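You operate a simulated robot arm through the tools that you are given. There is no shell and no other tool. Be economical: measure what you need, move in short steps, check, and stop when the job is done.

Carry out the task below with a simulated two-armed robot. There is one attempt and no reset: what you move stays moved.

JOB
Put the blue pad from the left end of the mill table on the green book. Put the blue tub on the top of the near shut drum away on the lower shelf of the side table. Take the brush on the top of the wooden lid and put it away on the long bench top. Close the wide drawer. Open the right cabinet door, fetch the white pot from the upper shelf of the brown cabinet and set it in the blue dustpan and shut the door again. Take the black cup and leave it in the grey dustpan. Shut the rough drawer. The order is free.

Only the result counts: the job must be done as asked and must still hold three seconds after the hand-in. Knocking over, shifting, dropping, spilling or breaking anything else fails it. Lids that push on must go on centred and level and be pressed home; caps that screw on are set level and turned clockwise until they are tight.

ROBOT AND FRAMES
Two 7-joint arms with two-finger parallel grippers on one trunk, on a base that drives. Base frame: it is fixed to the floor where the robot stands at the start and does not move with it; the origin is under the middle of the robot, x ahead of it, y to its left, z up. Units: mm, degrees, N and s.
The left shoulder is at the start at [30, 119, 935], the right one opposite. With the tool pointing down near the work surface each hand reaches from about 160 to 500 mm from the robot's upright axis, wherever it stands, measured 20 degrees to its own side. Places, roughly: black cup (7x7x5 cm) [-2900, -3600, 700]; blue dustpan (18x20x10 cm) [-6800, -2500, 800]; blue pad (7x10x3 cm) [600, 0, 800]; blue tub (16x13x12 cm) [400, 800, 800]; brush (8x5x6 cm) [-2100, -1900, 500]; green book [500, 1750, 750]; grey dustpan (18x20x10 cm) [-6800, -2800, 800]; long bench top [-4400, -8500, 800]; lower shelf of the side table [-5300, -4500, 300]; right cabinet door [-3200, -3500, 300]; rough drawer [-2900, -4200, 400]; white pot (9x9x8 cm) [-3200, -3600, 400]; wide drawer [-3000, -3500, 600]. Payload 3.43 kg a hand.
The TCP of each hand is the grasp point between the finger pads, 30 mm short of the fingertips. In the tool frame z runs along the fingers and y along their closing line. Largest opening 94 mm; finger width 28, thickness 10; the body of the gripper, 50 by 96 mm, starts 55 mm behind the TCP.
Orientation is that of the tool frame in the base frame, as a unit quaternion [w, x, y, z]. With the fingers straight down and closing along the base's y, the tool's x points along the base's -x, its y along +y and its z along -z.

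CONTROLS
- The arms move only by the tool jog_arm. It takes "left_deltas", "right_deltas" or both (then of equal length, played together; a hand with none holds still); each is a list of rows, each an object of numbers (a shift or turn left out is 0, a gripper value left out holds the last): "dx", "dy", "dz": the shift along the base's x, y, z in mm; "wx", "wy", "wz": the turn, a rotation vector about the base's x, y, z in degrees; "claw": the opening, from 0 (shut) to 1 (fully open). In form: [{"dx": .., "dy": .., "dz": .., "wx": .., "wy": .., "wz": .., "claw": ..}, ...]. A call has 1 to 10 rows; each row shifts and turns the commanded pose from where the row before left it. Rows are played at 5 a second. More than 50 mm and 8.6 degrees between two rows, or a gripper value outside its range, and nothing of the call is played. Where a pose cannot be reached the arm comes as near as it can. A force on the tool above 40 N (or 10 N above the force at the start of the call, whichever is more), or a blocked arm, ends the call early, and 0.2 s more pass. Each finger travels about 72 mm/s and halts on what it meets, pressing with about 36 N; the grip force reading is that of the motor and also rises with nothing between the fingers. The clock runs only during rows and for 0.2 s after the last one: add rows that do not move to give the fingers time. The reply holds the time, the measured pose of the TCP, the force on the tool along the base axes, the opening and the grip force, in the units named above and with some noise, with the torque about the TCP (base axes, N m) and any sound that the robot's microphone picked up, and new pictures: "views" is both (left out), scene, wrist or none (wrist: the cameras of the hands that moved).
- Cameras (640 x 400 px; columns grow to the right, rows downward): "scene" is now at [37.1, 33.3, 1636.3]; the picture's right is [0.45, -0.90, 0.00], its down [-0.72, -0.36, -0.59] and it looks along [0.53, 0.26, -0.81] (base axes); focal length 278 px, centre (320, 200). "left" rides on the left gripper at [76, -14, -102] in its tool frame; the picture's right is [0.18, 0.98, 0.00], its down [-0.75, 0.14, -0.64] and it looks along [-0.63, 0.12, 0.77] (tool axes); focal length 243 px, centre (320, 200). "right" rides on the right gripper at [76, 14, -103] in its tool frame; the picture's right is [-0.18, 0.98, 0.00], its down [-0.75, -0.14, -0.64] and it looks along [-0.63, -0.12, 0.77] (tool axes); focal length 243 px, centre (320, 200). There is no depth. A picture from a camera that has moved, and an enlarged one, comes with that camera's place and axes in the base frame and with its lens.
- lift_body(by): slides the trunk up (or, below 0, down) by that many mm; the arms and the scene camera ride with it, the base frame stays. It gives what a move gives, with no picture.
- steer(legs): drives the robot by 1 to 6 legs, each [ahead, turn to the left] in mm and degrees, along the robot's own axes; the way and the turn of a leg run together, so that a leg with both is an arc; at most 1500 mm and 180 degrees a leg. The arms and the cameras ride along, it lands a little off, and it stops where it bumps. It gives what a move gives, and a new picture of the scene camera.
- head_to(pan, tilt): turns the head with the scene camera to pan (to the left, within 143 degrees either way) and tilt (down, from -29 to 69), counted from straight ahead of the robot. It gives what a move gives, and a new picture of the scene camera.
- close_up(camera, box): a new picture of the part [left, top, right, bottom] of that camera's present view, enlarged. No time passes.
- close_job(): hands the job in; it is judged then, once.

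Work in short steps. Places have to be worked out from the pictures, the camera data and where the tool is seen: move nearer, look again, correct. Check each grasp and each placing, and mend what went wrong. You have 207 turns and 260 pictures in all, those below and enlarged ones among them. Open the grippers and draw the arms clear of the work before you hand the job in, unless the task says otherwise.

The tools are called after "Emit:" as a command line: name --argument value ..., lists and objects as JSON in quotes. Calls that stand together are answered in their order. jog_arm: Moves the arms, as the interface text tells. Its arguments: {"type":"object","properties":{"left_deltas":{"type":"array","items":{"type":"object","properties":{"dx":{"type":"number"},"dy":{"type":"number"},"dz":{"type":"number"},"wx":{"type":"number"},"wy":{"type":"number"},"wz":{"type":"number"},"claw":{"type":"number"}}}},"right_deltas":{"type":"array","items":{"type":"object","properties":{"dx":{"type":"number"},"dy":{"type":"number"},"dz":{"type":"number"},"wx":{"type":"number"},"wy":{"type":"number"},"wz":{"type":"number"},"claw":{"type":"number"}}}},"views":{"type":"string","enum":["both","scene","wrist","none"]}},"required":[]} The other tools are called the same way: lift_body (by) slides the trunk up or down; steer (legs) drives the base; head_to (pan, tilt) turns the head that bears the scene camera; close_up (camera, box) takes an enlarged picture of a part of a camera's view; close_job () hands the job in.

At the start:

```text
time_s: 0.0
left_eef_pos: [348.6, 386.3, 1055.6]
left_tool_rot: [0.0, 0.001, 1.0, 0.0]
left_contact_force: [0.4, 0.3, 0.1]
left_moment: [0.0, -0.01, -0.01]
left_finger_gap: 93.9
left_gripper_force: 0.1
right_eef_pos: [294.7, 39.7, 1045.5]
right_tool_rot: [0.001, 0.0, 1.0, 0.0]
right_contact_force: [0.3, -0.5, 1.0]
right_moment: [0.01, -0.02, 0.01]
right_finger_gap: 94.0
right_gripper_force: 0.0
trunk travel left (down, up): [-200.0, 210.0]
robot x, y, heading: [-0.2, -1.4, 0.0]
head pan, tilt: [26.5, 54.0]
```

scene: 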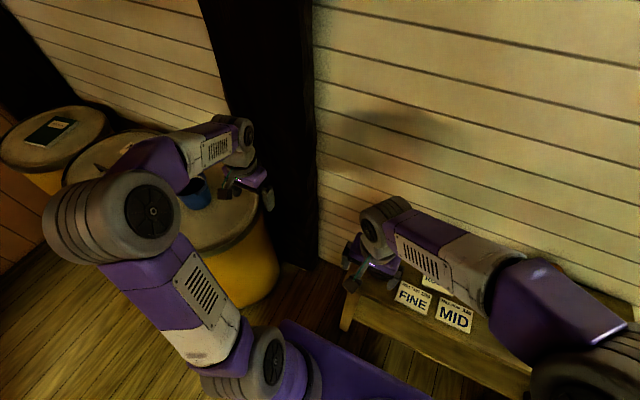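
right: 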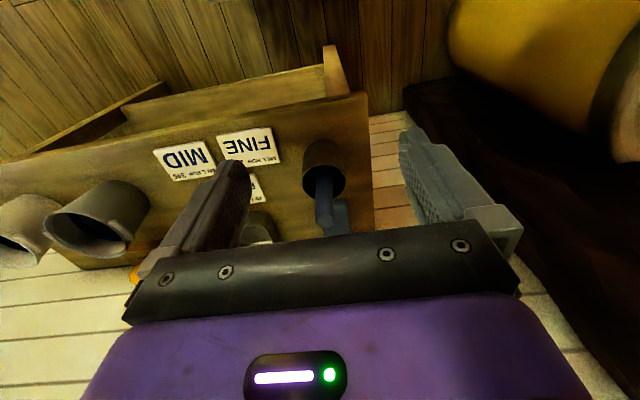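
left: 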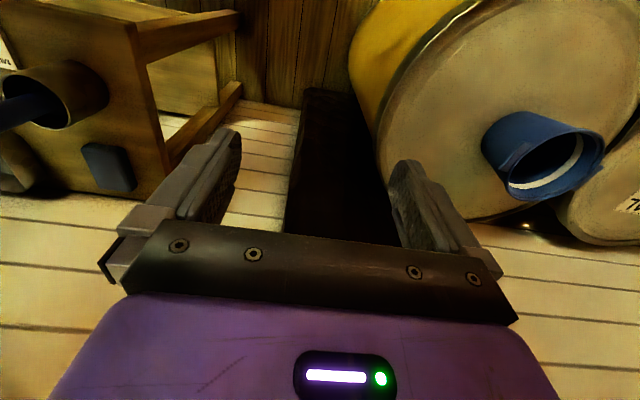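

I'll look around first: the pad on the mill table, straight ahead.

Emit:
head_to --pan 0 --tilt 55

Emit:
head_to --pan 70 --tilt 40

```text
time_s: 0.9
left_eef_pos: [347.6, 387.3, 1054.4]
left_tool_rot: [0.0, 0.0, 1.0, 0.0]
left_contact_force: [-0.1, -0.4, -0.2]
left_moment: [0.0, 0.02, -0.01]
left_finger_gap: 94.1
left_gripper_force: 0.0
right_eef_pos: [294.5, 39.8, 1044.7]
right_tool_rot: [0.0, 0.0, 1.0, 0.001]
right_contact_force: [0.1, -0.4, -0.3]
right_moment: [0.02, -0.01, 0.01]
right_finger_gap: 94.0
right_gripper_force: 0.0
trunk travel left (down, up): [-200.0, 210.0]
robot x, y, heading: [-1.8, 4.2, 0.2]
head pan, tilt: [0.0, 55.0]
camera scene: at [43.8, 0.8, 1635.0], right [0.0, -1.0, 0.0], down [-0.82, 0.0, -0.57], along [0.57, 0.0, -0.82], focal length 278 px, centre (320, 200)
```

scene: 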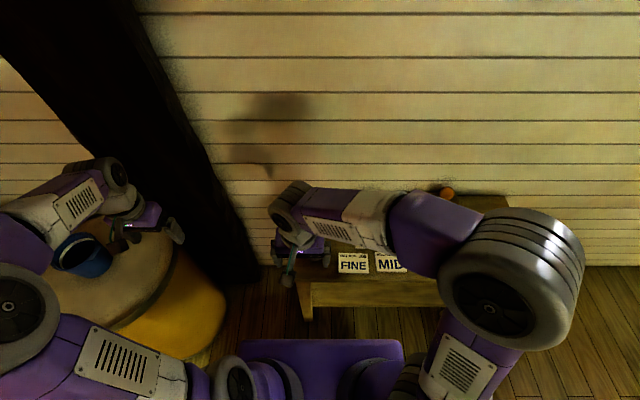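

```text
time_s: 2.3
left_eef_pos: [347.7, 385.8, 1055.5]
left_tool_rot: [0.0, 0.0, 1.0, 0.0]
left_contact_force: [0.3, -0.1, -0.1]
left_moment: [0.0, 0.01, 0.03]
left_finger_gap: 94.1
left_gripper_force: 0.1
right_eef_pos: [294.5, 41.3, 1045.2]
right_tool_rot: [-0.001, 0.0, 1.0, 0.002]
right_contact_force: [-0.4, -0.1, -0.8]
right_moment: [-0.04, -0.03, 0.02]
right_finger_gap: 93.8
right_gripper_force: 0.1
trunk travel left (down, up): [-200.0, 210.0]
robot x, y, heading: [-0.9, -0.6, 0.0]
head pan, tilt: [70.0, 40.0]
camera scene: at [0.9, 80.6, 1655.7], right [0.94, -0.34, 0.0], down [-0.22, -0.6, -0.77], along [0.26, 0.72, -0.64], focal length 278 px, centre (320, 200)
```

scene: 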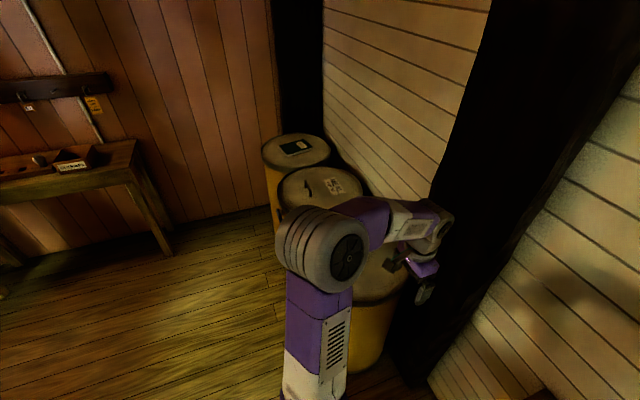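

Pad looks to be near (560, 57, ~800). I drive 80 mm ahead and bring the left hand over the pad (right arm kept aside and raised).

Emit:
steer --legs '[[80, 0]]'

Emit:
jog_arm --right_deltas '[{"dy": -50, "dz": 30}, {"dy": -50, "dz": 30}, {"dy": -50, "dz": 30}, {"dy": -50}, {"dy": -50}, {}, {}, {}]' --left_deltas '[{"dy": -45, "dx": 5}, {"dy": -45, "dx": 5}, {"dy": -45, "dx": 5}, {"dy": -45, "dx": 5}, {"dy": -45, "dx": 5}, {"dy": -45, "dx": 10}, {"dy": -20, "dx": 10, "dz": -40}, {"dz": -40}]'

Emit:
head_to --pan 0 --tilt 60

```text
time_s: 3.4
left_eef_pos: [428.0, 385.9, 1055.0]
left_tool_rot: [0.001, -0.001, 1.0, 0.0]
left_contact_force: [0.9, -0.2, 0.5]
left_moment: [0.0, 0.0, 0.0]
left_finger_gap: 94.1
left_gripper_force: 0.0
right_eef_pos: [374.3, 39.5, 1045.2]
right_tool_rot: [-0.001, 0.0, 1.0, 0.001]
right_contact_force: [0.1, 0.5, 0.5]
right_moment: [-0.02, 0.03, -0.02]
right_finger_gap: 93.9
right_gripper_force: 0.0
trunk travel left (down, up): [-200.0, 210.0]
robot x, y, heading: [80.5, -0.1, 0.0]
head pan, tilt: [70.0, 40.0]
camera scene: at [81.6, 80.6, 1655.7], right [0.94, -0.34, 0.0], down [-0.22, -0.6, -0.77], along [0.26, 0.72, -0.64], focal length 278 px, centre (320, 200)
```

scene: 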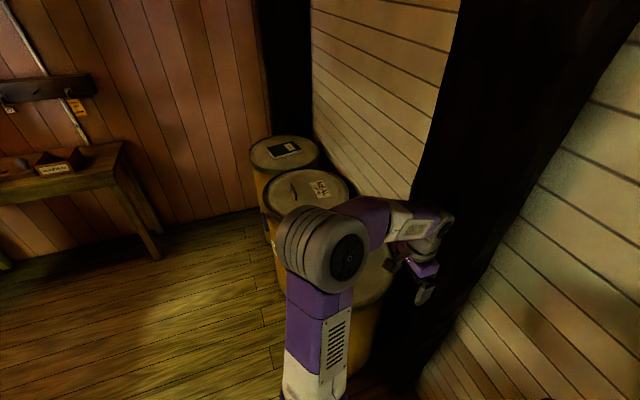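

```text
refused: row 1 steps farther than a row can; nothing moved
```

```text
time_s: 4.8
left_eef_pos: [427.8, 385.9, 1055.2]
left_tool_rot: [0.0, 0.001, 1.0, 0.001]
left_contact_force: [0.2, 0.5, -0.4]
left_moment: [0.02, -0.03, 0.0]
left_finger_gap: 94.0
left_gripper_force: 0.1
right_eef_pos: [374.4, 40.1, 1046.2]
right_tool_rot: [0.0, 0.001, 1.0, 0.001]
right_contact_force: [-0.6, -0.1, -0.4]
right_moment: [-0.01, -0.01, 0.01]
right_finger_gap: 93.8
right_gripper_force: 0.2
trunk travel left (down, up): [-200.0, 210.0]
robot x, y, heading: [80.5, -0.1, 0.1]
head pan, tilt: [0.0, 60.0]
camera scene: at [117.9, 0.8, 1629.0], right [0.0, -1.0, 0.0], down [-0.87, 0.0, -0.5], along [0.5, 0.0, -0.87], focal length 278 px, centre (320, 200)
```

scene: 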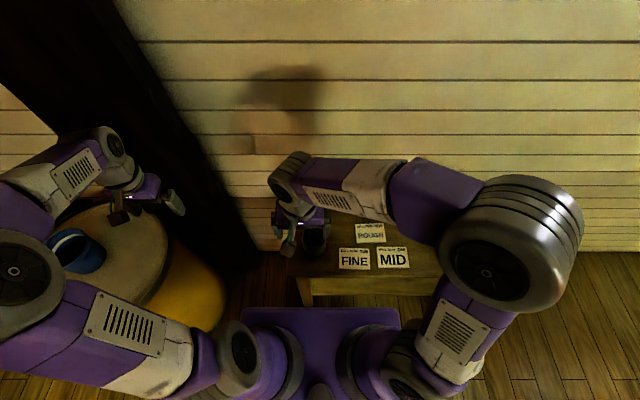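

Rows are limited to 50 mm in total; I resend with smaller rows.

Emit:
jog_arm --right_deltas '[{"dy": -40, "dz": 20}, {"dy": -40, "dz": 20}, {"dy": -40, "dz": 20}, {"dy": -40}, {"dy": -40}, {"dy": -20}, {}, {}]' --left_deltas '[{"dy": -45, "dx": 5}, {"dy": -45, "dx": 5}, {"dy": -45, "dx": 5}, {"dy": -45, "dx": 5}, {"dy": -45, "dx": 5}, {"dy": -45, "dx": 10}, {"dy": -20, "dx": 10, "dz": -40}, {"dz": -40}]'

```text
time_s: 6.6
left_eef_pos: [473.0, 93.9, 974.8]
left_tool_rot: [0.0, 0.0, 1.0, 0.0]
left_contact_force: [-0.3, 0.1, -0.4]
left_moment: [-0.02, 0.04, -0.01]
left_finger_gap: 94.1
left_gripper_force: 0.0
right_eef_pos: [374.2, -179.8, 1104.9]
right_tool_rot: [0.0, -0.001, 1.0, 0.001]
right_contact_force: [-0.2, 0.3, -0.5]
right_moment: [-0.03, -0.01, -0.02]
right_finger_gap: 94.0
right_gripper_force: 0.1
trunk travel left (down, up): [-200.0, 210.0]
robot x, y, heading: [82.5, 3.0, 0.2]
head pan, tilt: [0.0, 60.0]
camera scene: at [118.1, 0.6, 1629.0], right [0.0, -1.0, 0.0], down [-0.87, 0.0, -0.5], along [0.5, 0.0, -0.87], focal length 278 px, centre (320, 200)
camera right: at [298.9, -165.0, 1208.6], right [0.18, 0.98, 0.0], down [0.75, -0.14, 0.64], along [0.63, -0.12, -0.77], focal length 243 px, centre (320, 200)
camera left: at [397.5, 80.1, 1078.1], right [-0.18, 0.98, 0.0], down [0.75, 0.14, 0.64], along [0.63, 0.12, -0.77], focal length 243 px, centre (320, 200)
```

scene: 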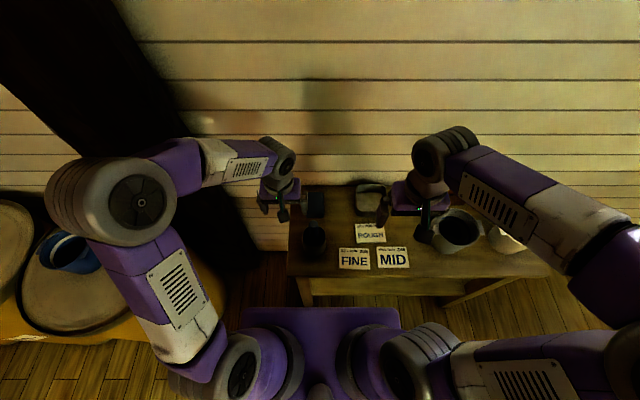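
right: 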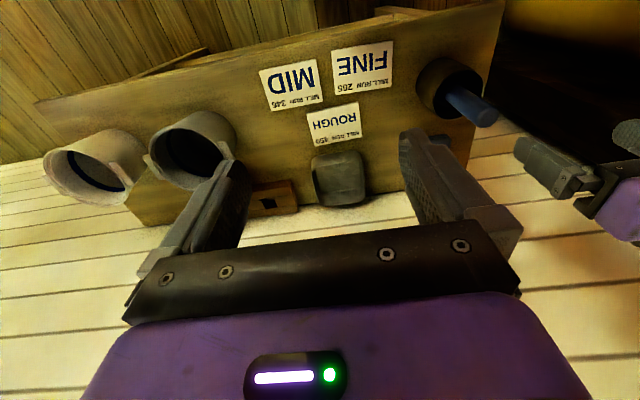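
left: 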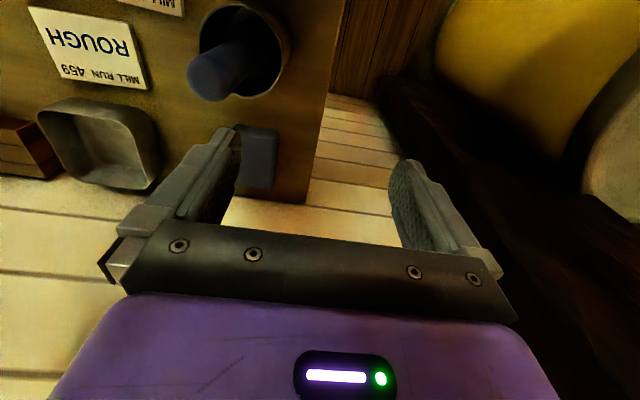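

The pad's long axis is along x, so closing along y fits. Triangulation puts it near (590, 30, 770); I come above it and look.

Emit:
jog_arm --left_deltas '[{"dx": 40, "dy": -20}, {"dx": 40, "dy": -20}, {"dx": 20, "dy": -20}, {"dz": -30}]' --views "both"

```text
time_s: 7.6
left_eef_pos: [572.0, 35.2, 944.9]
left_tool_rot: [0.0, 0.001, 1.0, 0.0]
left_contact_force: [0.0, 0.3, -0.2]
left_moment: [0.02, -0.05, 0.04]
left_finger_gap: 94.0
left_gripper_force: 0.0
right_eef_pos: [374.4, -179.4, 1104.9]
right_tool_rot: [0.0, 0.0, 1.0, 0.001]
right_contact_force: [-0.8, 0.3, -0.4]
right_moment: [0.0, -0.03, 0.02]
right_finger_gap: 94.3
right_gripper_force: 0.0
trunk travel left (down, up): [-200.0, 210.0]
robot x, y, heading: [77.5, -2.7, 0.2]
head pan, tilt: [0.0, 60.0]
camera scene: at [118.2, 1.0, 1629.0], right [0.0, -1.0, 0.0], down [-0.87, 0.0, -0.5], along [0.5, 0.0, -0.87], focal length 278 px, centre (320, 200)
camera left: at [497.9, 20.6, 1048.2], right [-0.18, 0.98, 0.0], down [0.75, 0.14, 0.64], along [0.63, 0.12, -0.77], focal length 243 px, centre (320, 200)
```

scene: 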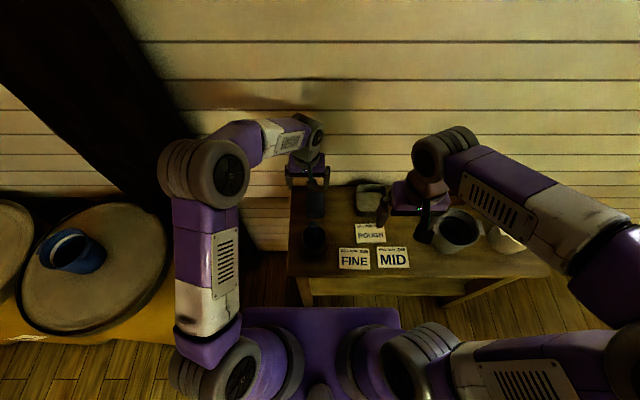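
left: 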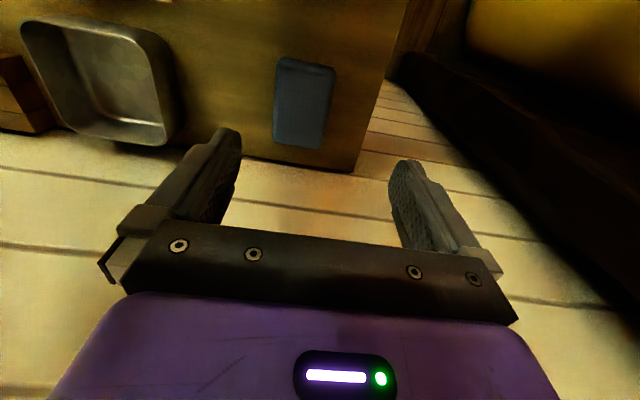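

Pad width suggests its top is near z≈715, at about (615, 21). Descend to 800 and look again.

Emit:
jog_arm --left_deltas '[{"dx": 10, "dy": -5, "dz": -45}, {"dx": 15, "dy": -5, "dz": -45}, {"dx": 10, "dy": -4, "dz": -45}, {}]' --views "wrist"

```text
time_s: 8.6
left_eef_pos: [607.1, 19.5, 809.9]
left_tool_rot: [0.001, 0.0, 1.0, -0.001]
left_contact_force: [0.0, -0.5, -0.2]
left_moment: [0.0, 0.02, 0.03]
left_finger_gap: 94.1
left_gripper_force: 0.1
right_eef_pos: [373.0, -180.6, 1105.4]
right_tool_rot: [-0.001, 0.0, 1.0, 0.001]
right_contact_force: [0.2, 0.4, 0.2]
right_moment: [0.0, 0.01, 0.0]
right_finger_gap: 93.9
right_gripper_force: 0.0
trunk travel left (down, up): [-200.0, 210.0]
robot x, y, heading: [79.3, 2.3, -0.1]
head pan, tilt: [0.0, 60.0]
camera left: at [532.0, 6.5, 913.8], right [-0.18, 0.98, 0.0], down [0.75, 0.14, 0.64], along [0.63, 0.12, -0.77], focal length 243 px, centre (320, 200)
```

left: 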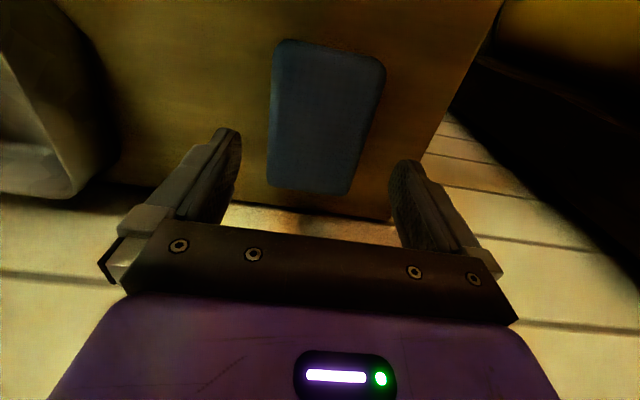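

The pad is between the fingers, aligned; top ≈ z 743. Descend to TCP ≈ 752 and look.

Emit:
jog_arm --left_deltas '[{"dx": -4, "dz": -30}, {"dz": -20}, {"dz": -8}, {}]' --views "wrist"

```text
time_s: 9.2
left_eef_pos: [605.0, 21.1, 770.6]
left_tool_rot: [-0.001, 0.0, 1.0, 0.0]
left_contact_force: [-6.9, -0.7, 16.4]
left_moment: [0.87, 0.1, 0.43]
left_finger_gap: 93.9
left_gripper_force: 0.0
right_eef_pos: [372.9, -179.7, 1105.2]
right_tool_rot: [-0.001, 0.0, 1.0, 0.0]
right_contact_force: [0.7, 0.5, 0.8]
right_moment: [-0.01, 0.04, 0.02]
right_finger_gap: 94.2
right_gripper_force: 0.1
trunk travel left (down, up): [-200.0, 210.0]
robot x, y, heading: [80.5, -2.6, -0.0]
head pan, tilt: [0.0, 60.0]
stopped in row 3 (left hand): the force on the tool passed its limit at 55 N (the readings are from after the stop); the commanded pose is now the measured one
camera left: at [529.4, 6.3, 873.6], right [-0.18, 0.98, 0.0], down [0.75, 0.14, 0.64], along [0.63, 0.12, -0.77], focal length 243 px, centre (320, 200)
```

left: 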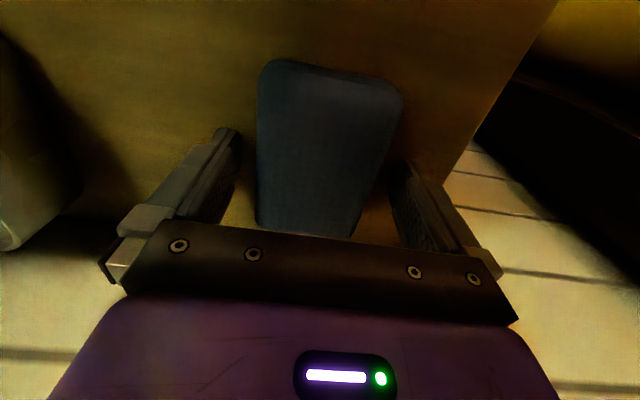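

The fingertips seem to touch the table at z≈740, with the pad between them. I raise 3 mm and close.

Emit:
jog_arm --left_deltas '[{"dz": 3}, {"claw": 0.3}, {"claw": 0.3}, {"claw": 0.3}, {}]' --views "wrist"

```text
time_s: 10.4
left_eef_pos: [605.4, 20.4, 771.3]
left_tool_rot: [0.0, 0.0, 1.0, 0.0]
left_contact_force: [0.3, -0.2, -0.2]
left_moment: [0.0, 0.04, 0.03]
left_finger_gap: 68.6
left_gripper_force: 35.9
right_eef_pos: [373.8, -179.9, 1105.0]
right_tool_rot: [0.0, 0.001, 1.0, 0.001]
right_contact_force: [-0.4, 0.3, -0.4]
right_moment: [0.0, 0.03, -0.02]
right_finger_gap: 93.9
right_gripper_force: 0.0
trunk travel left (down, up): [-200.0, 210.0]
robot x, y, heading: [76.9, -0.5, 0.2]
head pan, tilt: [0.0, 60.0]
camera left: at [530.1, 6.9, 875.4], right [-0.18, 0.98, 0.0], down [0.75, 0.14, 0.64], along [0.63, 0.12, -0.77], focal length 243 px, centre (320, 200)
```

left: 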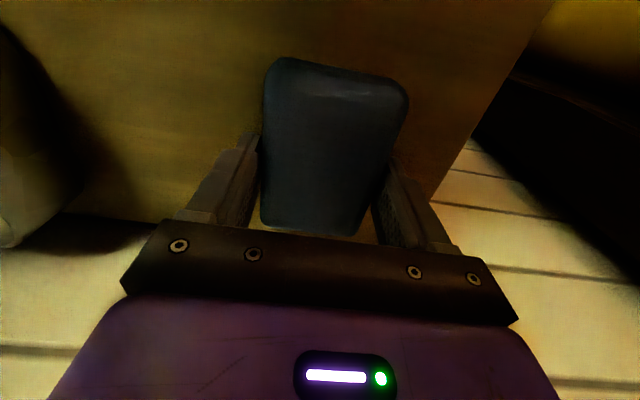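

Pad gripped (68.6 mm). Lift it, tuck it in, and back away.

Emit:
jog_arm --left_deltas '[{"dz": 30}, {"dz": 45}, {"dz": 45}, {"dz": 45}, {"dz": 45, "dx": -15}, {"dz": 45, "dx": -20}, {"dx": -45, "dy": 20}, {"dx": -45, "dy": 20}, {"dx": -45, "dy": 20}, {"dx": -20, "dy": 20}]' --views "wrist"

Emit:
steer --legs '[[-300, 0], [0, 90], [600, 0]]'

Emit:
head_to --pan -50 --tilt 40

```text
time_s: 12.6
left_eef_pos: [415.9, 101.7, 1027.9]
left_tool_rot: [0.001, 0.0, 1.0, 0.0]
left_contact_force: [-0.5, 0.2, -0.6]
left_moment: [0.0, 0.03, 0.01]
left_finger_gap: 68.4
left_gripper_force: 35.9
right_eef_pos: [373.9, -179.7, 1105.9]
right_tool_rot: [0.0, 0.0, 1.0, 0.001]
right_contact_force: [-0.2, 0.8, -0.4]
right_moment: [0.0, -0.01, -0.02]
right_finger_gap: 94.1
right_gripper_force: 0.1
trunk travel left (down, up): [-200.0, 210.0]
robot x, y, heading: [77.8, -1.9, 0.0]
head pan, tilt: [0.0, 60.0]
camera left: at [339.8, 87.7, 1130.7], right [-0.18, 0.98, 0.0], down [0.75, 0.14, 0.64], along [0.63, 0.12, -0.77], focal length 243 px, centre (320, 200)
```

left: 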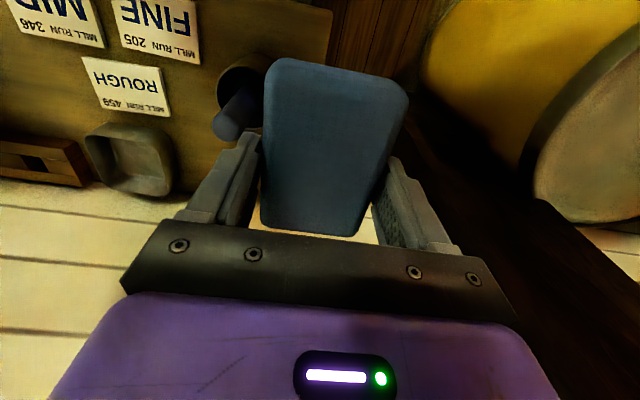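

```text
time_s: 21.4
left_eef_pos: [-295.1, 933.3, 1026.8]
left_tool_rot: [0.0, -0.697, 0.717, 0.0]
left_contact_force: [0.4, 0.4, -0.4]
left_moment: [0.0, 0.0, -0.03]
left_finger_gap: 68.4
left_gripper_force: 35.8
right_eef_pos: [-15.6, 885.7, 1104.9]
right_tool_rot: [0.0, -0.697, 0.717, 0.0]
right_contact_force: [-0.3, 0.2, 0.6]
right_moment: [-0.03, 0.03, 0.04]
right_finger_gap: 93.9
right_gripper_force: 0.0
trunk travel left (down, up): [-200.0, 210.0]
robot x, y, heading: [-201.7, 593.6, 88.6]
head pan, tilt: [0.0, 60.0]
camera scene: at [-200.4, 633.0, 1629.0], right [1.0, -0.03, 0.0], down [-0.02, -0.87, -0.5], along [0.01, 0.5, -0.87], focal length 278 px, centre (320, 200)
```

scene: 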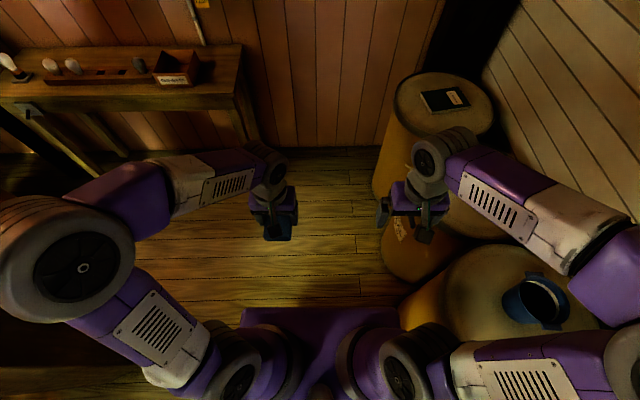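

```text
time_s: 22.6
left_eef_pos: [-295.1, 933.8, 1027.9]
left_tool_rot: [0.0, -0.696, 0.718, 0.0]
left_contact_force: [-0.5, 0.5, -1.0]
left_moment: [-0.01, 0.03, -0.01]
left_finger_gap: 68.7
left_gripper_force: 35.3
right_eef_pos: [-15.3, 884.3, 1105.4]
right_tool_rot: [0.0, -0.697, 0.717, 0.001]
right_contact_force: [-1.2, -0.7, -0.4]
right_moment: [0.01, 0.0, 0.0]
right_finger_gap: 94.1
right_gripper_force: 0.1
trunk travel left (down, up): [-200.0, 210.0]
robot x, y, heading: [-202.2, 591.6, 88.8]
head pan, tilt: [-50.0, 40.0]
camera scene: at [-135.8, 618.6, 1655.7], right [0.62, -0.78, 0.0], down [-0.5, -0.4, -0.77], along [0.6, 0.48, -0.64], focal length 278 px, centre (320, 200)
```

scene: 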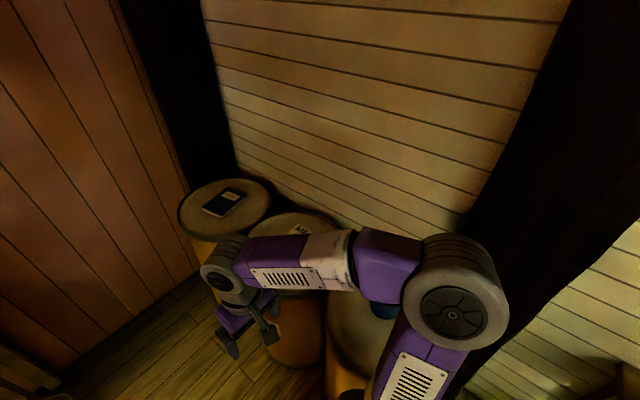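

Book's near (400, 1665, ~740) on the far drum. Drive up to y≈1500, then face the drums.

Emit:
steer --legs '[[905, 0], [0, -88.7]]'

Emit:
head_to --pan 15 --tilt 50

```text
time_s: 31.1
left_eef_pos: [160.2, 1599.4, 1026.7]
left_tool_rot: [0.0, 0.004, 1.0, 0.0]
left_contact_force: [0.1, 0.1, 0.6]
left_moment: [-0.02, 0.0, -0.02]
left_finger_gap: 68.2
left_gripper_force: 36.1
right_eef_pos: [118.3, 1317.6, 1104.6]
right_tool_rot: [-0.001, 0.002, 1.0, 0.0]
right_contact_force: [-0.7, -0.6, -0.1]
right_moment: [-0.02, 0.01, -0.03]
right_finger_gap: 93.8
right_gripper_force: 0.1
trunk travel left (down, up): [-200.0, 210.0]
robot x, y, heading: [-173.0, 1501.6, -0.2]
head pan, tilt: [-50.0, 40.0]
camera scene: at [-150.3, 1434.3, 1655.7], right [-0.77, -0.64, 0.0], down [-0.41, 0.49, -0.77], along [0.49, -0.59, -0.64], focal length 278 px, centre (320, 200)
```

scene: 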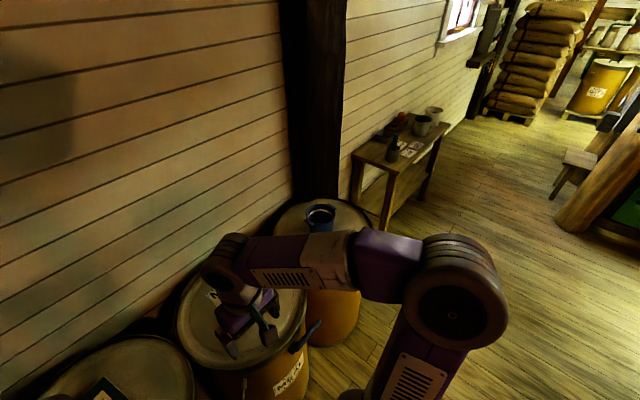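

```text
time_s: 32.5
left_eef_pos: [159.5, 1597.9, 1026.2]
left_tool_rot: [0.0, 0.003, 1.0, 0.0]
left_contact_force: [-0.1, -0.4, 0.0]
left_moment: [0.0, 0.0, 0.0]
left_finger_gap: 68.4
left_gripper_force: 35.5
right_eef_pos: [117.6, 1318.3, 1106.1]
right_tool_rot: [-0.001, 0.004, 1.0, 0.001]
right_contact_force: [-0.5, 0.4, 0.4]
right_moment: [0.0, -0.01, 0.0]
right_finger_gap: 93.9
right_gripper_force: 0.1
trunk travel left (down, up): [-200.0, 210.0]
robot x, y, heading: [-175.1, 1498.7, -0.1]
head pan, tilt: [15.0, 50.0]
camera scene: at [-130.1, 1519.3, 1641.6], right [0.25, -0.97, 0.0], down [-0.74, -0.19, -0.64], along [0.62, 0.16, -0.77], focal length 278 px, centre (320, 200)
```

scene: 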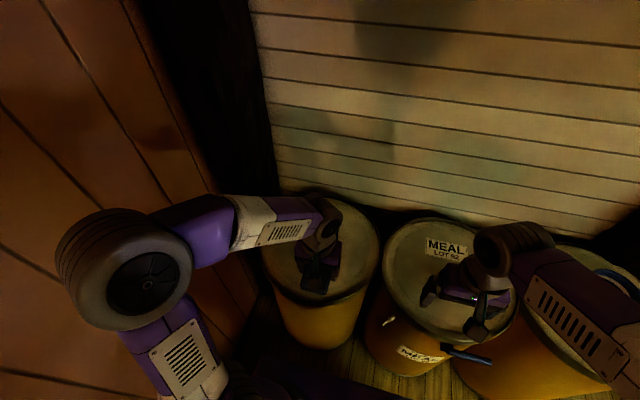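

Move the left hand with the pad towards the book and see the wrist view.

Emit:
jog_arm --left_deltas '[{"dx": 40, "dy": 10}, {"dx": 40, "dy": 10}, {"dx": 40, "dy": 10}, {"dx": 40, "dy": 10}, {"dx": 10, "dz": -30}]'

```text
time_s: 33.6
left_eef_pos: [331.2, 1638.8, 997.8]
left_tool_rot: [0.0, 0.003, 1.0, 0.0]
left_contact_force: [-0.6, -0.2, -0.1]
left_moment: [-0.03, 0.01, 0.01]
left_finger_gap: 68.4
left_gripper_force: 36.2
right_eef_pos: [118.5, 1317.5, 1105.2]
right_tool_rot: [-0.001, 0.002, 1.0, 0.001]
right_contact_force: [0.3, -0.2, -0.7]
right_moment: [-0.01, 0.02, 0.0]
right_finger_gap: 94.2
right_gripper_force: 0.1
trunk travel left (down, up): [-200.0, 210.0]
robot x, y, heading: [-173.6, 1495.8, -0.2]
head pan, tilt: [15.0, 50.0]
camera scene: at [-129.7, 1519.3, 1641.5], right [0.25, -0.97, 0.0], down [-0.74, -0.19, -0.64], along [0.62, 0.16, -0.77], focal length 278 px, centre (320, 200)
camera left: at [255.7, 1623.9, 1100.7], right [-0.18, 0.98, 0.0], down [0.75, 0.14, 0.64], along [0.63, 0.11, -0.77], focal length 243 px, centre (320, 200)
```

scene: 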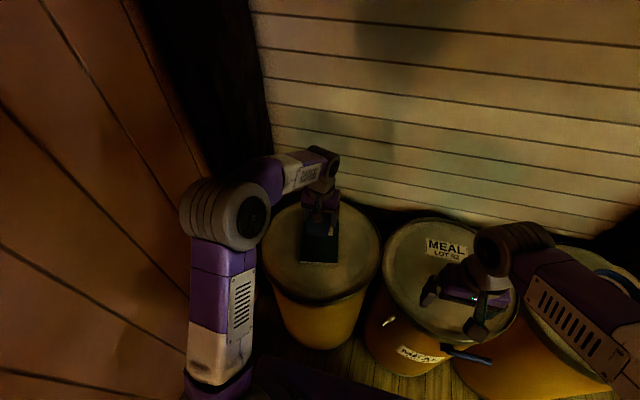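
left: 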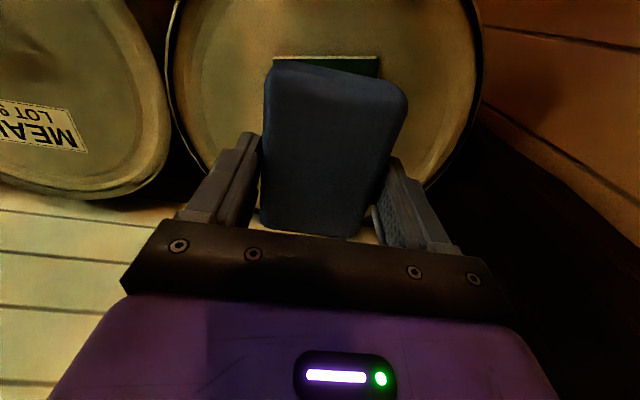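

Book's near edge is x≈315, y centre ≈1640, top ≈ z 755. Head for pad centre (390, 1645) and come down.

Emit:
jog_arm --left_deltas '[{"dx": 30, "dy": 4}, {"dx": 29, "dy": 3, "dz": -20}, {"dz": -45}, {"dz": -45}, {"dz": -40}, {}]'

```text
time_s: 35.0
left_eef_pos: [390.4, 1644.5, 846.9]
left_tool_rot: [0.0, 0.003, 1.0, -0.001]
left_contact_force: [0.6, -0.2, -1.6]
left_moment: [0.02, -0.01, -0.01]
left_finger_gap: 68.2
left_gripper_force: 36.1
right_eef_pos: [116.9, 1317.9, 1104.8]
right_tool_rot: [0.0, 0.003, 1.0, 0.001]
right_contact_force: [0.8, 0.1, -0.1]
right_moment: [-0.02, -0.01, 0.01]
right_finger_gap: 94.0
right_gripper_force: 0.1
trunk travel left (down, up): [-200.0, 210.0]
robot x, y, heading: [-175.7, 1501.2, -0.5]
head pan, tilt: [15.0, 50.0]
camera scene: at [-130.5, 1519.4, 1641.6], right [0.25, -0.97, 0.0], down [-0.74, -0.19, -0.64], along [0.62, 0.16, -0.77], focal length 278 px, centre (320, 200)
camera left: at [314.3, 1630.5, 950.2], right [-0.18, 0.98, 0.0], down [0.75, 0.14, 0.64], along [0.63, 0.11, -0.77], focal length 243 px, centre (320, 200)
```

scene: 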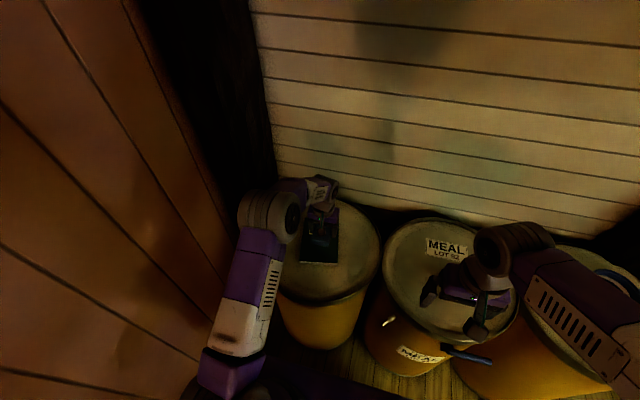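
left: 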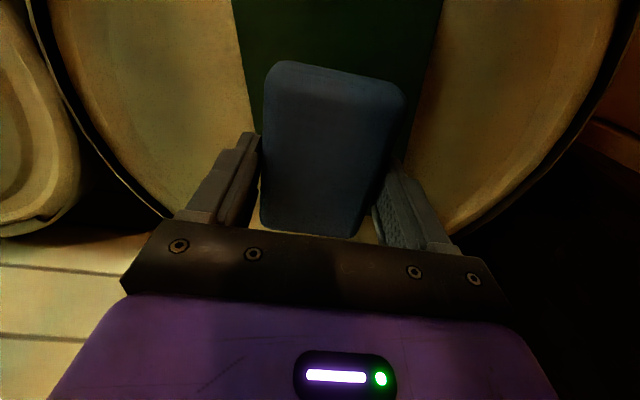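

Book centreline ≈ y 1652. Shift slightly and descend gently until contact.

Emit:
jog_arm --left_deltas '[{"dy": 6, "dz": -25}, {"dz": -12}, {"dz": -6}, {"dz": -5}, {"dz": -4}, {"dz": -4}, {"dz": -4}, {"dz": -3}]' --views "wrist"

```text
time_s: 36.9
left_eef_pos: [389.8, 1652.4, 784.5]
left_tool_rot: [0.0, 0.003, 1.0, 0.0]
left_contact_force: [0.1, -0.6, 0.6]
left_moment: [-0.02, 0.03, 0.01]
left_finger_gap: 68.6
left_gripper_force: 36.2
right_eef_pos: [117.5, 1319.7, 1104.5]
right_tool_rot: [-0.001, 0.003, 1.0, 0.0]
right_contact_force: [-0.4, 0.2, 0.9]
right_moment: [0.0, 0.01, -0.01]
right_finger_gap: 93.8
right_gripper_force: 0.2
trunk travel left (down, up): [-200.0, 210.0]
robot x, y, heading: [-175.5, 1500.3, -0.0]
head pan, tilt: [15.0, 50.0]
camera left: at [314.3, 1637.7, 887.4], right [-0.18, 0.98, 0.0], down [0.75, 0.14, 0.64], along [0.63, 0.11, -0.77], focal length 243 px, centre (320, 200)
```

left: 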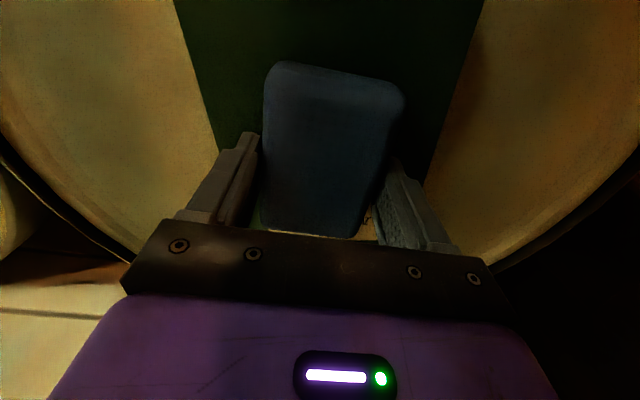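

No contact yet; keep lowering slowly.

Emit:
jog_arm --left_deltas '[{"dz": -4}, {"dz": -4}, {"dz": -3}, {"dz": -3}, {"dz": -3}, {"dz": -3}, {"dz": -3}, {"dz": -3}]' --views "wrist"

```text
time_s: 37.6
left_eef_pos: [391.3, 1651.7, 780.8]
left_tool_rot: [0.004, 0.002, 1.0, 0.0]
left_contact_force: [-8.0, 1.4, 18.9]
left_moment: [0.13, 0.07, 0.05]
left_finger_gap: 68.6
left_gripper_force: 35.8
right_eef_pos: [114.8, 1318.6, 1106.1]
right_tool_rot: [0.0, 0.0, 1.0, 0.001]
right_contact_force: [0.4, 0.5, -0.3]
right_moment: [-0.01, -0.01, 0.0]
right_finger_gap: 94.1
right_gripper_force: 0.0
trunk travel left (down, up): [-200.0, 210.0]
robot x, y, heading: [-172.2, 1491.3, -0.3]
head pan, tilt: [15.0, 50.0]
stopped in row 3 (left hand): the force on the tool passed its limit at 42 N (the readings are from after the stop); the commanded pose is now the measured one
camera left: at [315.4, 1637.2, 883.4], right [-0.18, 0.98, 0.0], down [0.75, 0.14, 0.65], along [0.64, 0.12, -0.76], focal length 243 px, centre (320, 200)
```

left: 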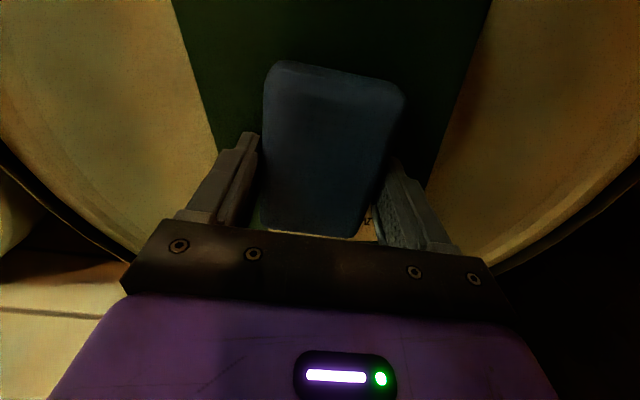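

Contact on the book at TCP z≈781. Release and lift straight up.

Emit:
jog_arm --left_deltas '[{"dz": 1, "claw": 0.85}, {"claw": 1}, {"claw": 1}, {"dz": 20}, {"dz": 40}, {"dz": 45}, {"dz": 45}, {"dz": 45}, {"dx": -45, "dz": 10}, {"dx": -45, "dz": 10}]'

```text
time_s: 39.9
left_eef_pos: [301.4, 1653.3, 993.2]
left_tool_rot: [0.003, 0.003, 1.0, 0.0]
left_contact_force: [-1.3, -0.3, 0.3]
left_moment: [0.03, -0.02, -0.03]
left_finger_gap: 94.2
left_gripper_force: 0.0
right_eef_pos: [116.4, 1316.7, 1104.5]
right_tool_rot: [0.001, 0.003, 1.0, 0.0]
right_contact_force: [0.0, -0.5, 0.4]
right_moment: [0.01, 0.0, -0.01]
right_finger_gap: 94.0
right_gripper_force: 0.1
trunk travel left (down, up): [-200.0, 210.0]
robot x, y, heading: [-175.2, 1496.8, -0.2]
head pan, tilt: [15.0, 50.0]
camera scene: at [-131.5, 1519.6, 1641.6], right [0.25, -0.97, 0.0], down [-0.74, -0.19, -0.64], along [0.62, 0.16, -0.77], focal length 278 px, centre (320, 200)
camera left: at [225.0, 1638.0, 1097.2], right [-0.18, 0.98, 0.0], down [0.75, 0.14, 0.65], along [0.64, 0.12, -0.76], focal length 243 px, centre (320, 200)
```

scene: 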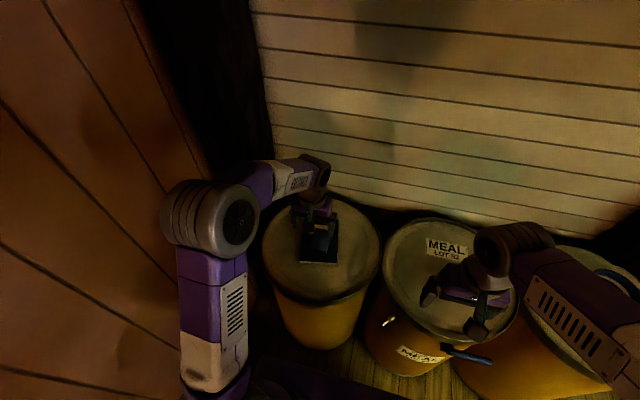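
left: 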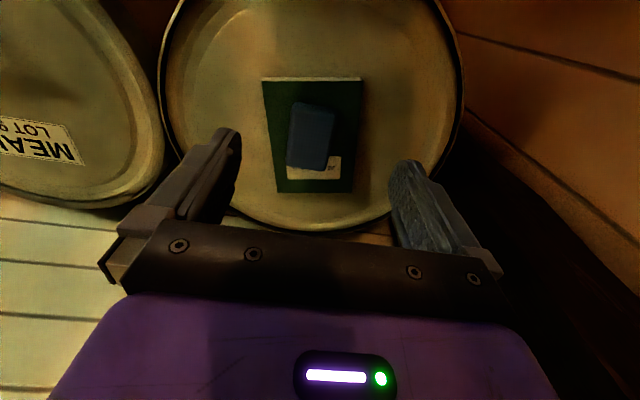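

Pad is squarely on the book. Now retract and drive to the near drum with the tub.

Emit:
jog_arm --left_deltas '[{"dx": -45}, {"dx": -45, "dz": 10}, {"dx": -20, "dy": 20, "dz": 20}]' --views "none"

Emit:
steer --legs '[[0, -90], [850, 0], [0, 90]]'

Emit:
head_to --pan 10 --tilt 50

```text
time_s: 40.6
left_eef_pos: [192.4, 1672.4, 1025.6]
left_tool_rot: [0.003, 0.003, 1.0, -0.001]
left_contact_force: [-0.1, 0.7, -0.1]
left_moment: [-0.04, 0.02, 0.04]
left_finger_gap: 93.8
left_gripper_force: 0.1
right_eef_pos: [116.3, 1317.9, 1106.1]
right_tool_rot: [0.001, 0.003, 1.0, 0.001]
right_contact_force: [-0.6, 0.2, 0.4]
right_moment: [-0.03, -0.04, 0.02]
right_finger_gap: 94.0
right_gripper_force: 0.1
trunk travel left (down, up): [-200.0, 210.0]
robot x, y, heading: [-172.5, 1498.3, -0.2]
head pan, tilt: [15.0, 50.0]
```

```text
time_s: 52.8
left_eef_pos: [186.6, 819.3, 1024.1]
left_tool_rot: [0.004, 0.002, 1.0, 0.0]
left_contact_force: [0.1, 0.6, 0.4]
left_moment: [0.0, 0.03, 0.0]
left_finger_gap: 94.2
left_gripper_force: 0.0
right_eef_pos: [111.9, 464.2, 1105.0]
right_tool_rot: [-0.001, 0.002, 1.0, 0.001]
right_contact_force: [-0.1, 0.6, -0.2]
right_moment: [-0.03, -0.01, 0.02]
right_finger_gap: 93.8
right_gripper_force: 0.1
trunk travel left (down, up): [-200.0, 210.0]
robot x, y, heading: [-182.3, 643.9, -0.4]
head pan, tilt: [15.0, 50.0]
camera scene: at [-136.3, 665.5, 1641.5], right [0.26, -0.97, 0.0], down [-0.74, -0.2, -0.64], along [0.62, 0.16, -0.77], focal length 278 px, centre (320, 200)
```

scene: 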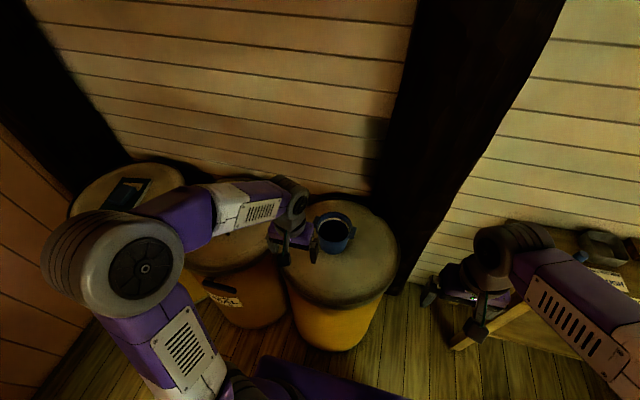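

```text
time_s: 53.5
left_eef_pos: [187.3, 817.8, 1024.6]
left_tool_rot: [0.003, 0.002, 1.0, 0.0]
left_contact_force: [0.0, -0.1, -0.6]
left_moment: [0.01, 0.02, 0.02]
left_finger_gap: 93.8
left_gripper_force: 0.1
right_eef_pos: [110.6, 463.6, 1105.1]
right_tool_rot: [-0.001, 0.002, 1.0, 0.001]
right_contact_force: [-0.3, 0.5, -0.2]
right_moment: [0.02, 0.0, -0.02]
right_finger_gap: 93.8
right_gripper_force: 0.1
trunk travel left (down, up): [-200.0, 210.0]
robot x, y, heading: [-182.4, 646.3, -0.4]
head pan, tilt: [10.0, 50.0]
camera scene: at [-134.9, 658.8, 1641.5], right [0.17, -0.99, 0.0], down [-0.75, -0.13, -0.64], along [0.63, 0.11, -0.77], focal length 278 px, centre (320, 200)
```

scene: 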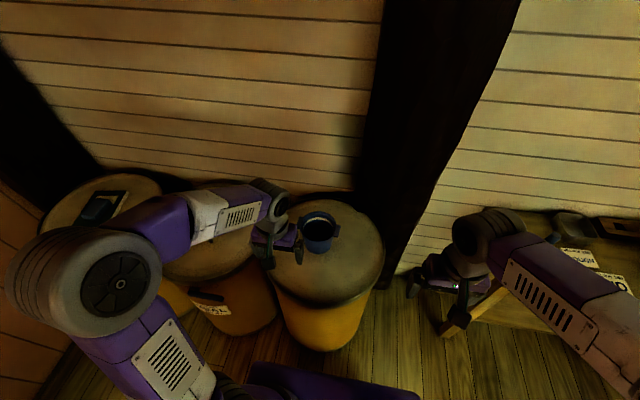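

Zoom on the tub to see its shape.

Emit:
close_up --camera "scene" --box '[270, 190, 370, 260]'

Emit:
close_up --camera "left" --box '[0, 0, 640, 400]'

```text
5.71 times, centred on (320, 225) of scene
camera zoom: at [-134.9, 658.8, 1641.5], right [0.17, -0.99, 0.0], down [-0.75, -0.13, -0.64], along [0.63, 0.11, -0.77], focal length 1591 px, centre (320, 57)
```

zoom: 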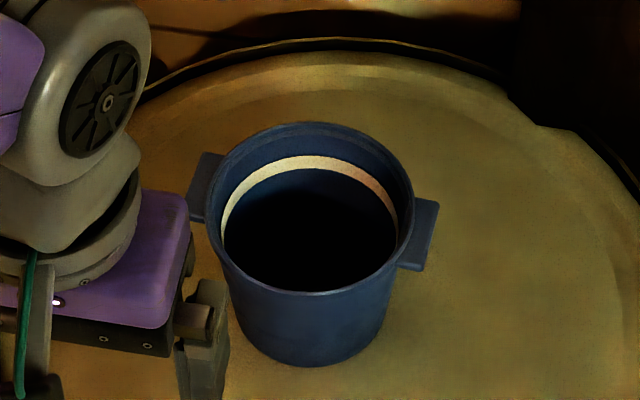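

```text
1.00 times, centred on (320, 200) of left (not enlarged: the box is as wide or as high as the picture)
camera zoom: at [110.7, 803.7, 1127.6], right [-0.18, 0.98, 0.0], down [0.75, 0.14, 0.65], along [0.64, 0.12, -0.76], focal length 243 px, centre (320, 200)
```

zoom: 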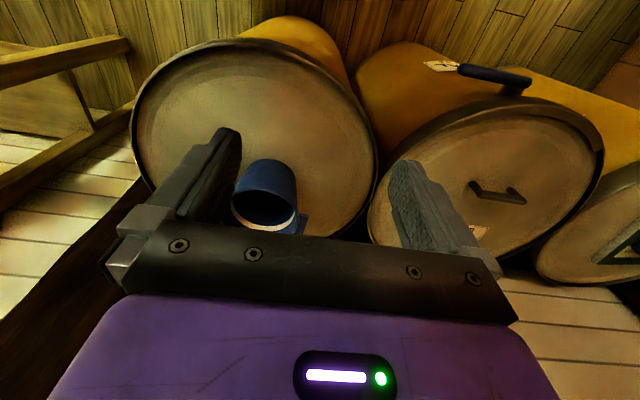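

Tub has side lugs; how steep the hand may be depends on the shelf clearance, so I scout the other areas first. Look backwards-right from here.

Emit:
head_to --pan -135 --tilt 15

Emit:
head_to --pan -85 --tilt 20

```text
time_s: 55.8
left_eef_pos: [186.7, 817.7, 1025.0]
left_tool_rot: [0.003, 0.001, 1.0, 0.0]
left_contact_force: [0.4, 0.4, -0.2]
left_moment: [0.0, 0.0, 0.04]
left_finger_gap: 93.9
left_gripper_force: 0.1
right_eef_pos: [113.0, 464.6, 1105.1]
right_tool_rot: [-0.001, 0.002, 1.0, 0.001]
right_contact_force: [-0.2, -0.9, 0.0]
right_moment: [0.0, 0.0, 0.03]
right_finger_gap: 94.2
right_gripper_force: 0.0
trunk travel left (down, up): [-200.0, 210.0]
robot x, y, heading: [-183.1, 642.2, -0.4]
head pan, tilt: [-135.0, 15.0]
camera scene: at [-277.0, 579.8, 1695.3], right [-0.7, 0.71, 0.0], down [0.18, 0.18, -0.97], along [-0.69, -0.68, -0.26], focal length 278 px, centre (320, 200)
```

scene: 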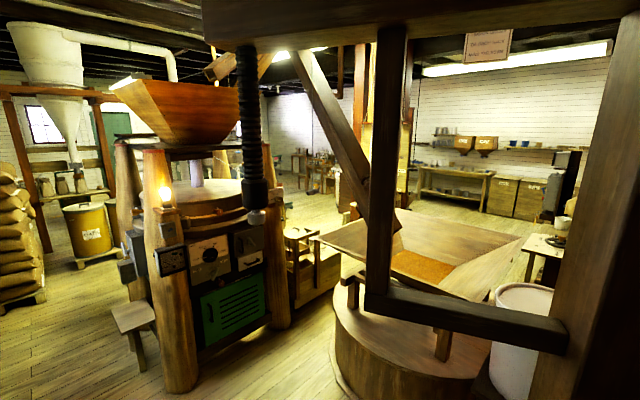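

```text
time_s: 57.0
left_eef_pos: [187.3, 818.1, 1023.3]
left_tool_rot: [0.003, 0.002, 1.0, 0.0]
left_contact_force: [0.6, -0.2, 0.2]
left_moment: [0.0, 0.0, -0.03]
left_finger_gap: 93.9
left_gripper_force: 0.1
right_eef_pos: [111.8, 463.8, 1105.1]
right_tool_rot: [-0.001, 0.002, 1.0, 0.002]
right_contact_force: [-0.8, 0.9, 0.0]
right_moment: [-0.03, 0.01, 0.0]
right_finger_gap: 94.0
right_gripper_force: 0.1
trunk travel left (down, up): [-200.0, 210.0]
robot x, y, heading: [-180.1, 644.9, -0.1]
head pan, tilt: [-85.0, 20.0]
camera scene: at [-203.1, 552.9, 1687.1], right [-1.0, -0.08, 0.0], down [-0.03, 0.34, -0.94], along [0.08, -0.94, -0.34], focal length 278 px, centre (320, 200)
```

scene: 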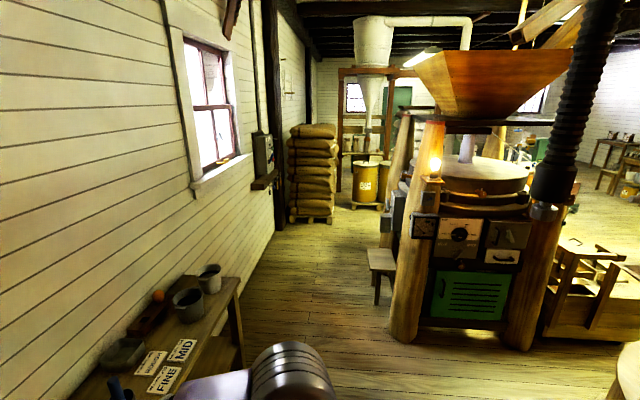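

The mill blocks the direct way. I drive down the corridor a bit to (-180, -600) and look west.

Emit:
steer --legs '[[0, -90], [1250, 0]]'

Emit:
head_to --pan 75 --tilt 25

Emit:
head_to --pan -70 --tilt 25

```text
time_s: 67.1
left_eef_pos: [-38.4, -974.9, 1025.6]
left_tool_rot: [0.002, 0.714, 0.7, -0.002]
left_contact_force: [0.0, -0.3, -0.2]
left_moment: [0.04, -0.04, 0.0]
left_finger_gap: 94.0
left_gripper_force: 0.0
right_eef_pos: [-392.2, -893.5, 1106.8]
right_tool_rot: [0.0, 0.714, 0.7, 0.001]
right_contact_force: [-0.2, 0.6, 0.2]
right_moment: [0.01, 0.03, 0.0]
right_finger_gap: 93.9
right_gripper_force: 0.0
trunk travel left (down, up): [-200.0, 210.0]
robot x, y, heading: [-202.7, -601.4, -90.9]
head pan, tilt: [-85.0, 20.0]
camera scene: at [-296.7, -578.6, 1687.1], right [-0.07, 1.0, 0.0], down [0.34, 0.02, -0.94], along [-0.94, -0.06, -0.34], focal length 278 px, centre (320, 200)
```

scene: 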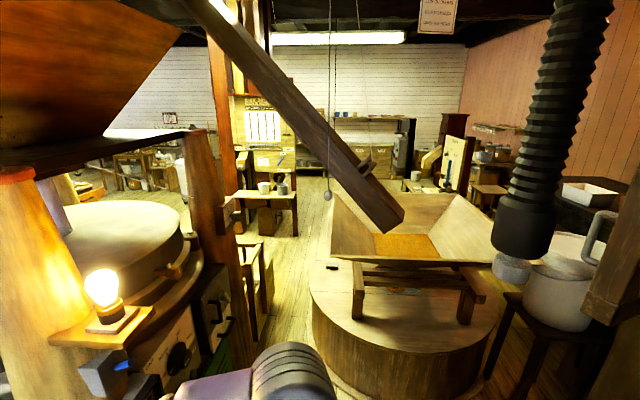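

```text
time_s: 69.6
left_eef_pos: [-39.2, -974.3, 1024.5]
left_tool_rot: [0.002, 0.714, 0.7, -0.003]
left_contact_force: [0.3, 0.0, -1.0]
left_moment: [-0.04, 0.0, 0.0]
left_finger_gap: 94.0
left_gripper_force: 0.1
right_eef_pos: [-392.5, -893.5, 1106.0]
right_tool_rot: [0.0, 0.714, 0.7, 0.001]
right_contact_force: [0.0, 1.0, 0.2]
right_moment: [-0.03, -0.02, -0.03]
right_finger_gap: 94.0
right_gripper_force: 0.1
trunk travel left (down, up): [-200.0, 210.0]
robot x, y, heading: [-204.4, -602.4, -91.1]
head pan, tilt: [75.0, 25.0]
camera scene: at [-115.3, -597.6, 1679.0], right [-0.28, -0.96, 0.0], down [-0.41, 0.12, -0.91], along [0.87, -0.25, -0.42], focal length 278 px, centre (320, 200)
```

scene: 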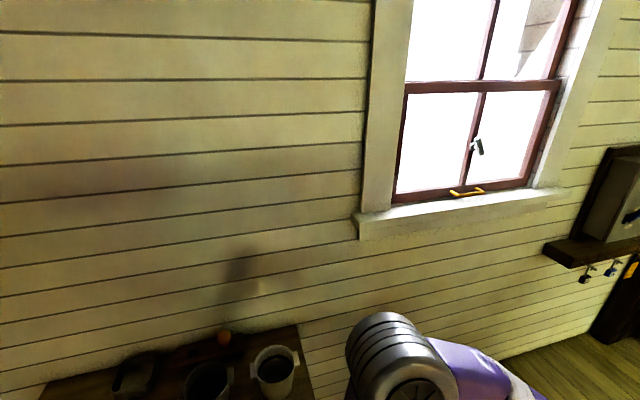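

```text
time_s: 71.9
left_eef_pos: [-38.6, -975.0, 1024.0]
left_tool_rot: [0.003, 0.714, 0.701, -0.002]
left_contact_force: [0.2, -0.1, -0.2]
left_moment: [0.02, -0.03, 0.0]
left_finger_gap: 94.1
left_gripper_force: 0.1
right_eef_pos: [-390.6, -893.6, 1105.2]
right_tool_rot: [0.0, 0.714, 0.7, 0.001]
right_contact_force: [0.0, -0.4, 0.1]
right_moment: [0.01, 0.0, 0.03]
right_finger_gap: 93.9
right_gripper_force: 0.0
trunk travel left (down, up): [-200.0, 210.0]
robot x, y, heading: [-206.2, -600.2, -91.0]
head pan, tilt: [-70.0, 25.0]
camera scene: at [-291.0, -601.9, 1679.0], right [-0.32, 0.95, 0.0], down [0.4, 0.14, -0.91], along [-0.86, -0.29, -0.42], focal length 278 px, centre (320, 200)
```

scene: 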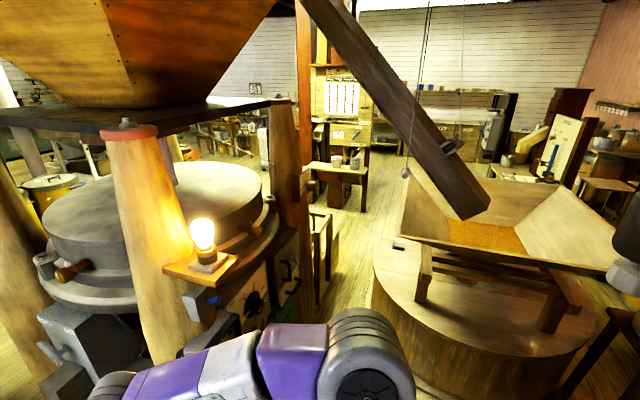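

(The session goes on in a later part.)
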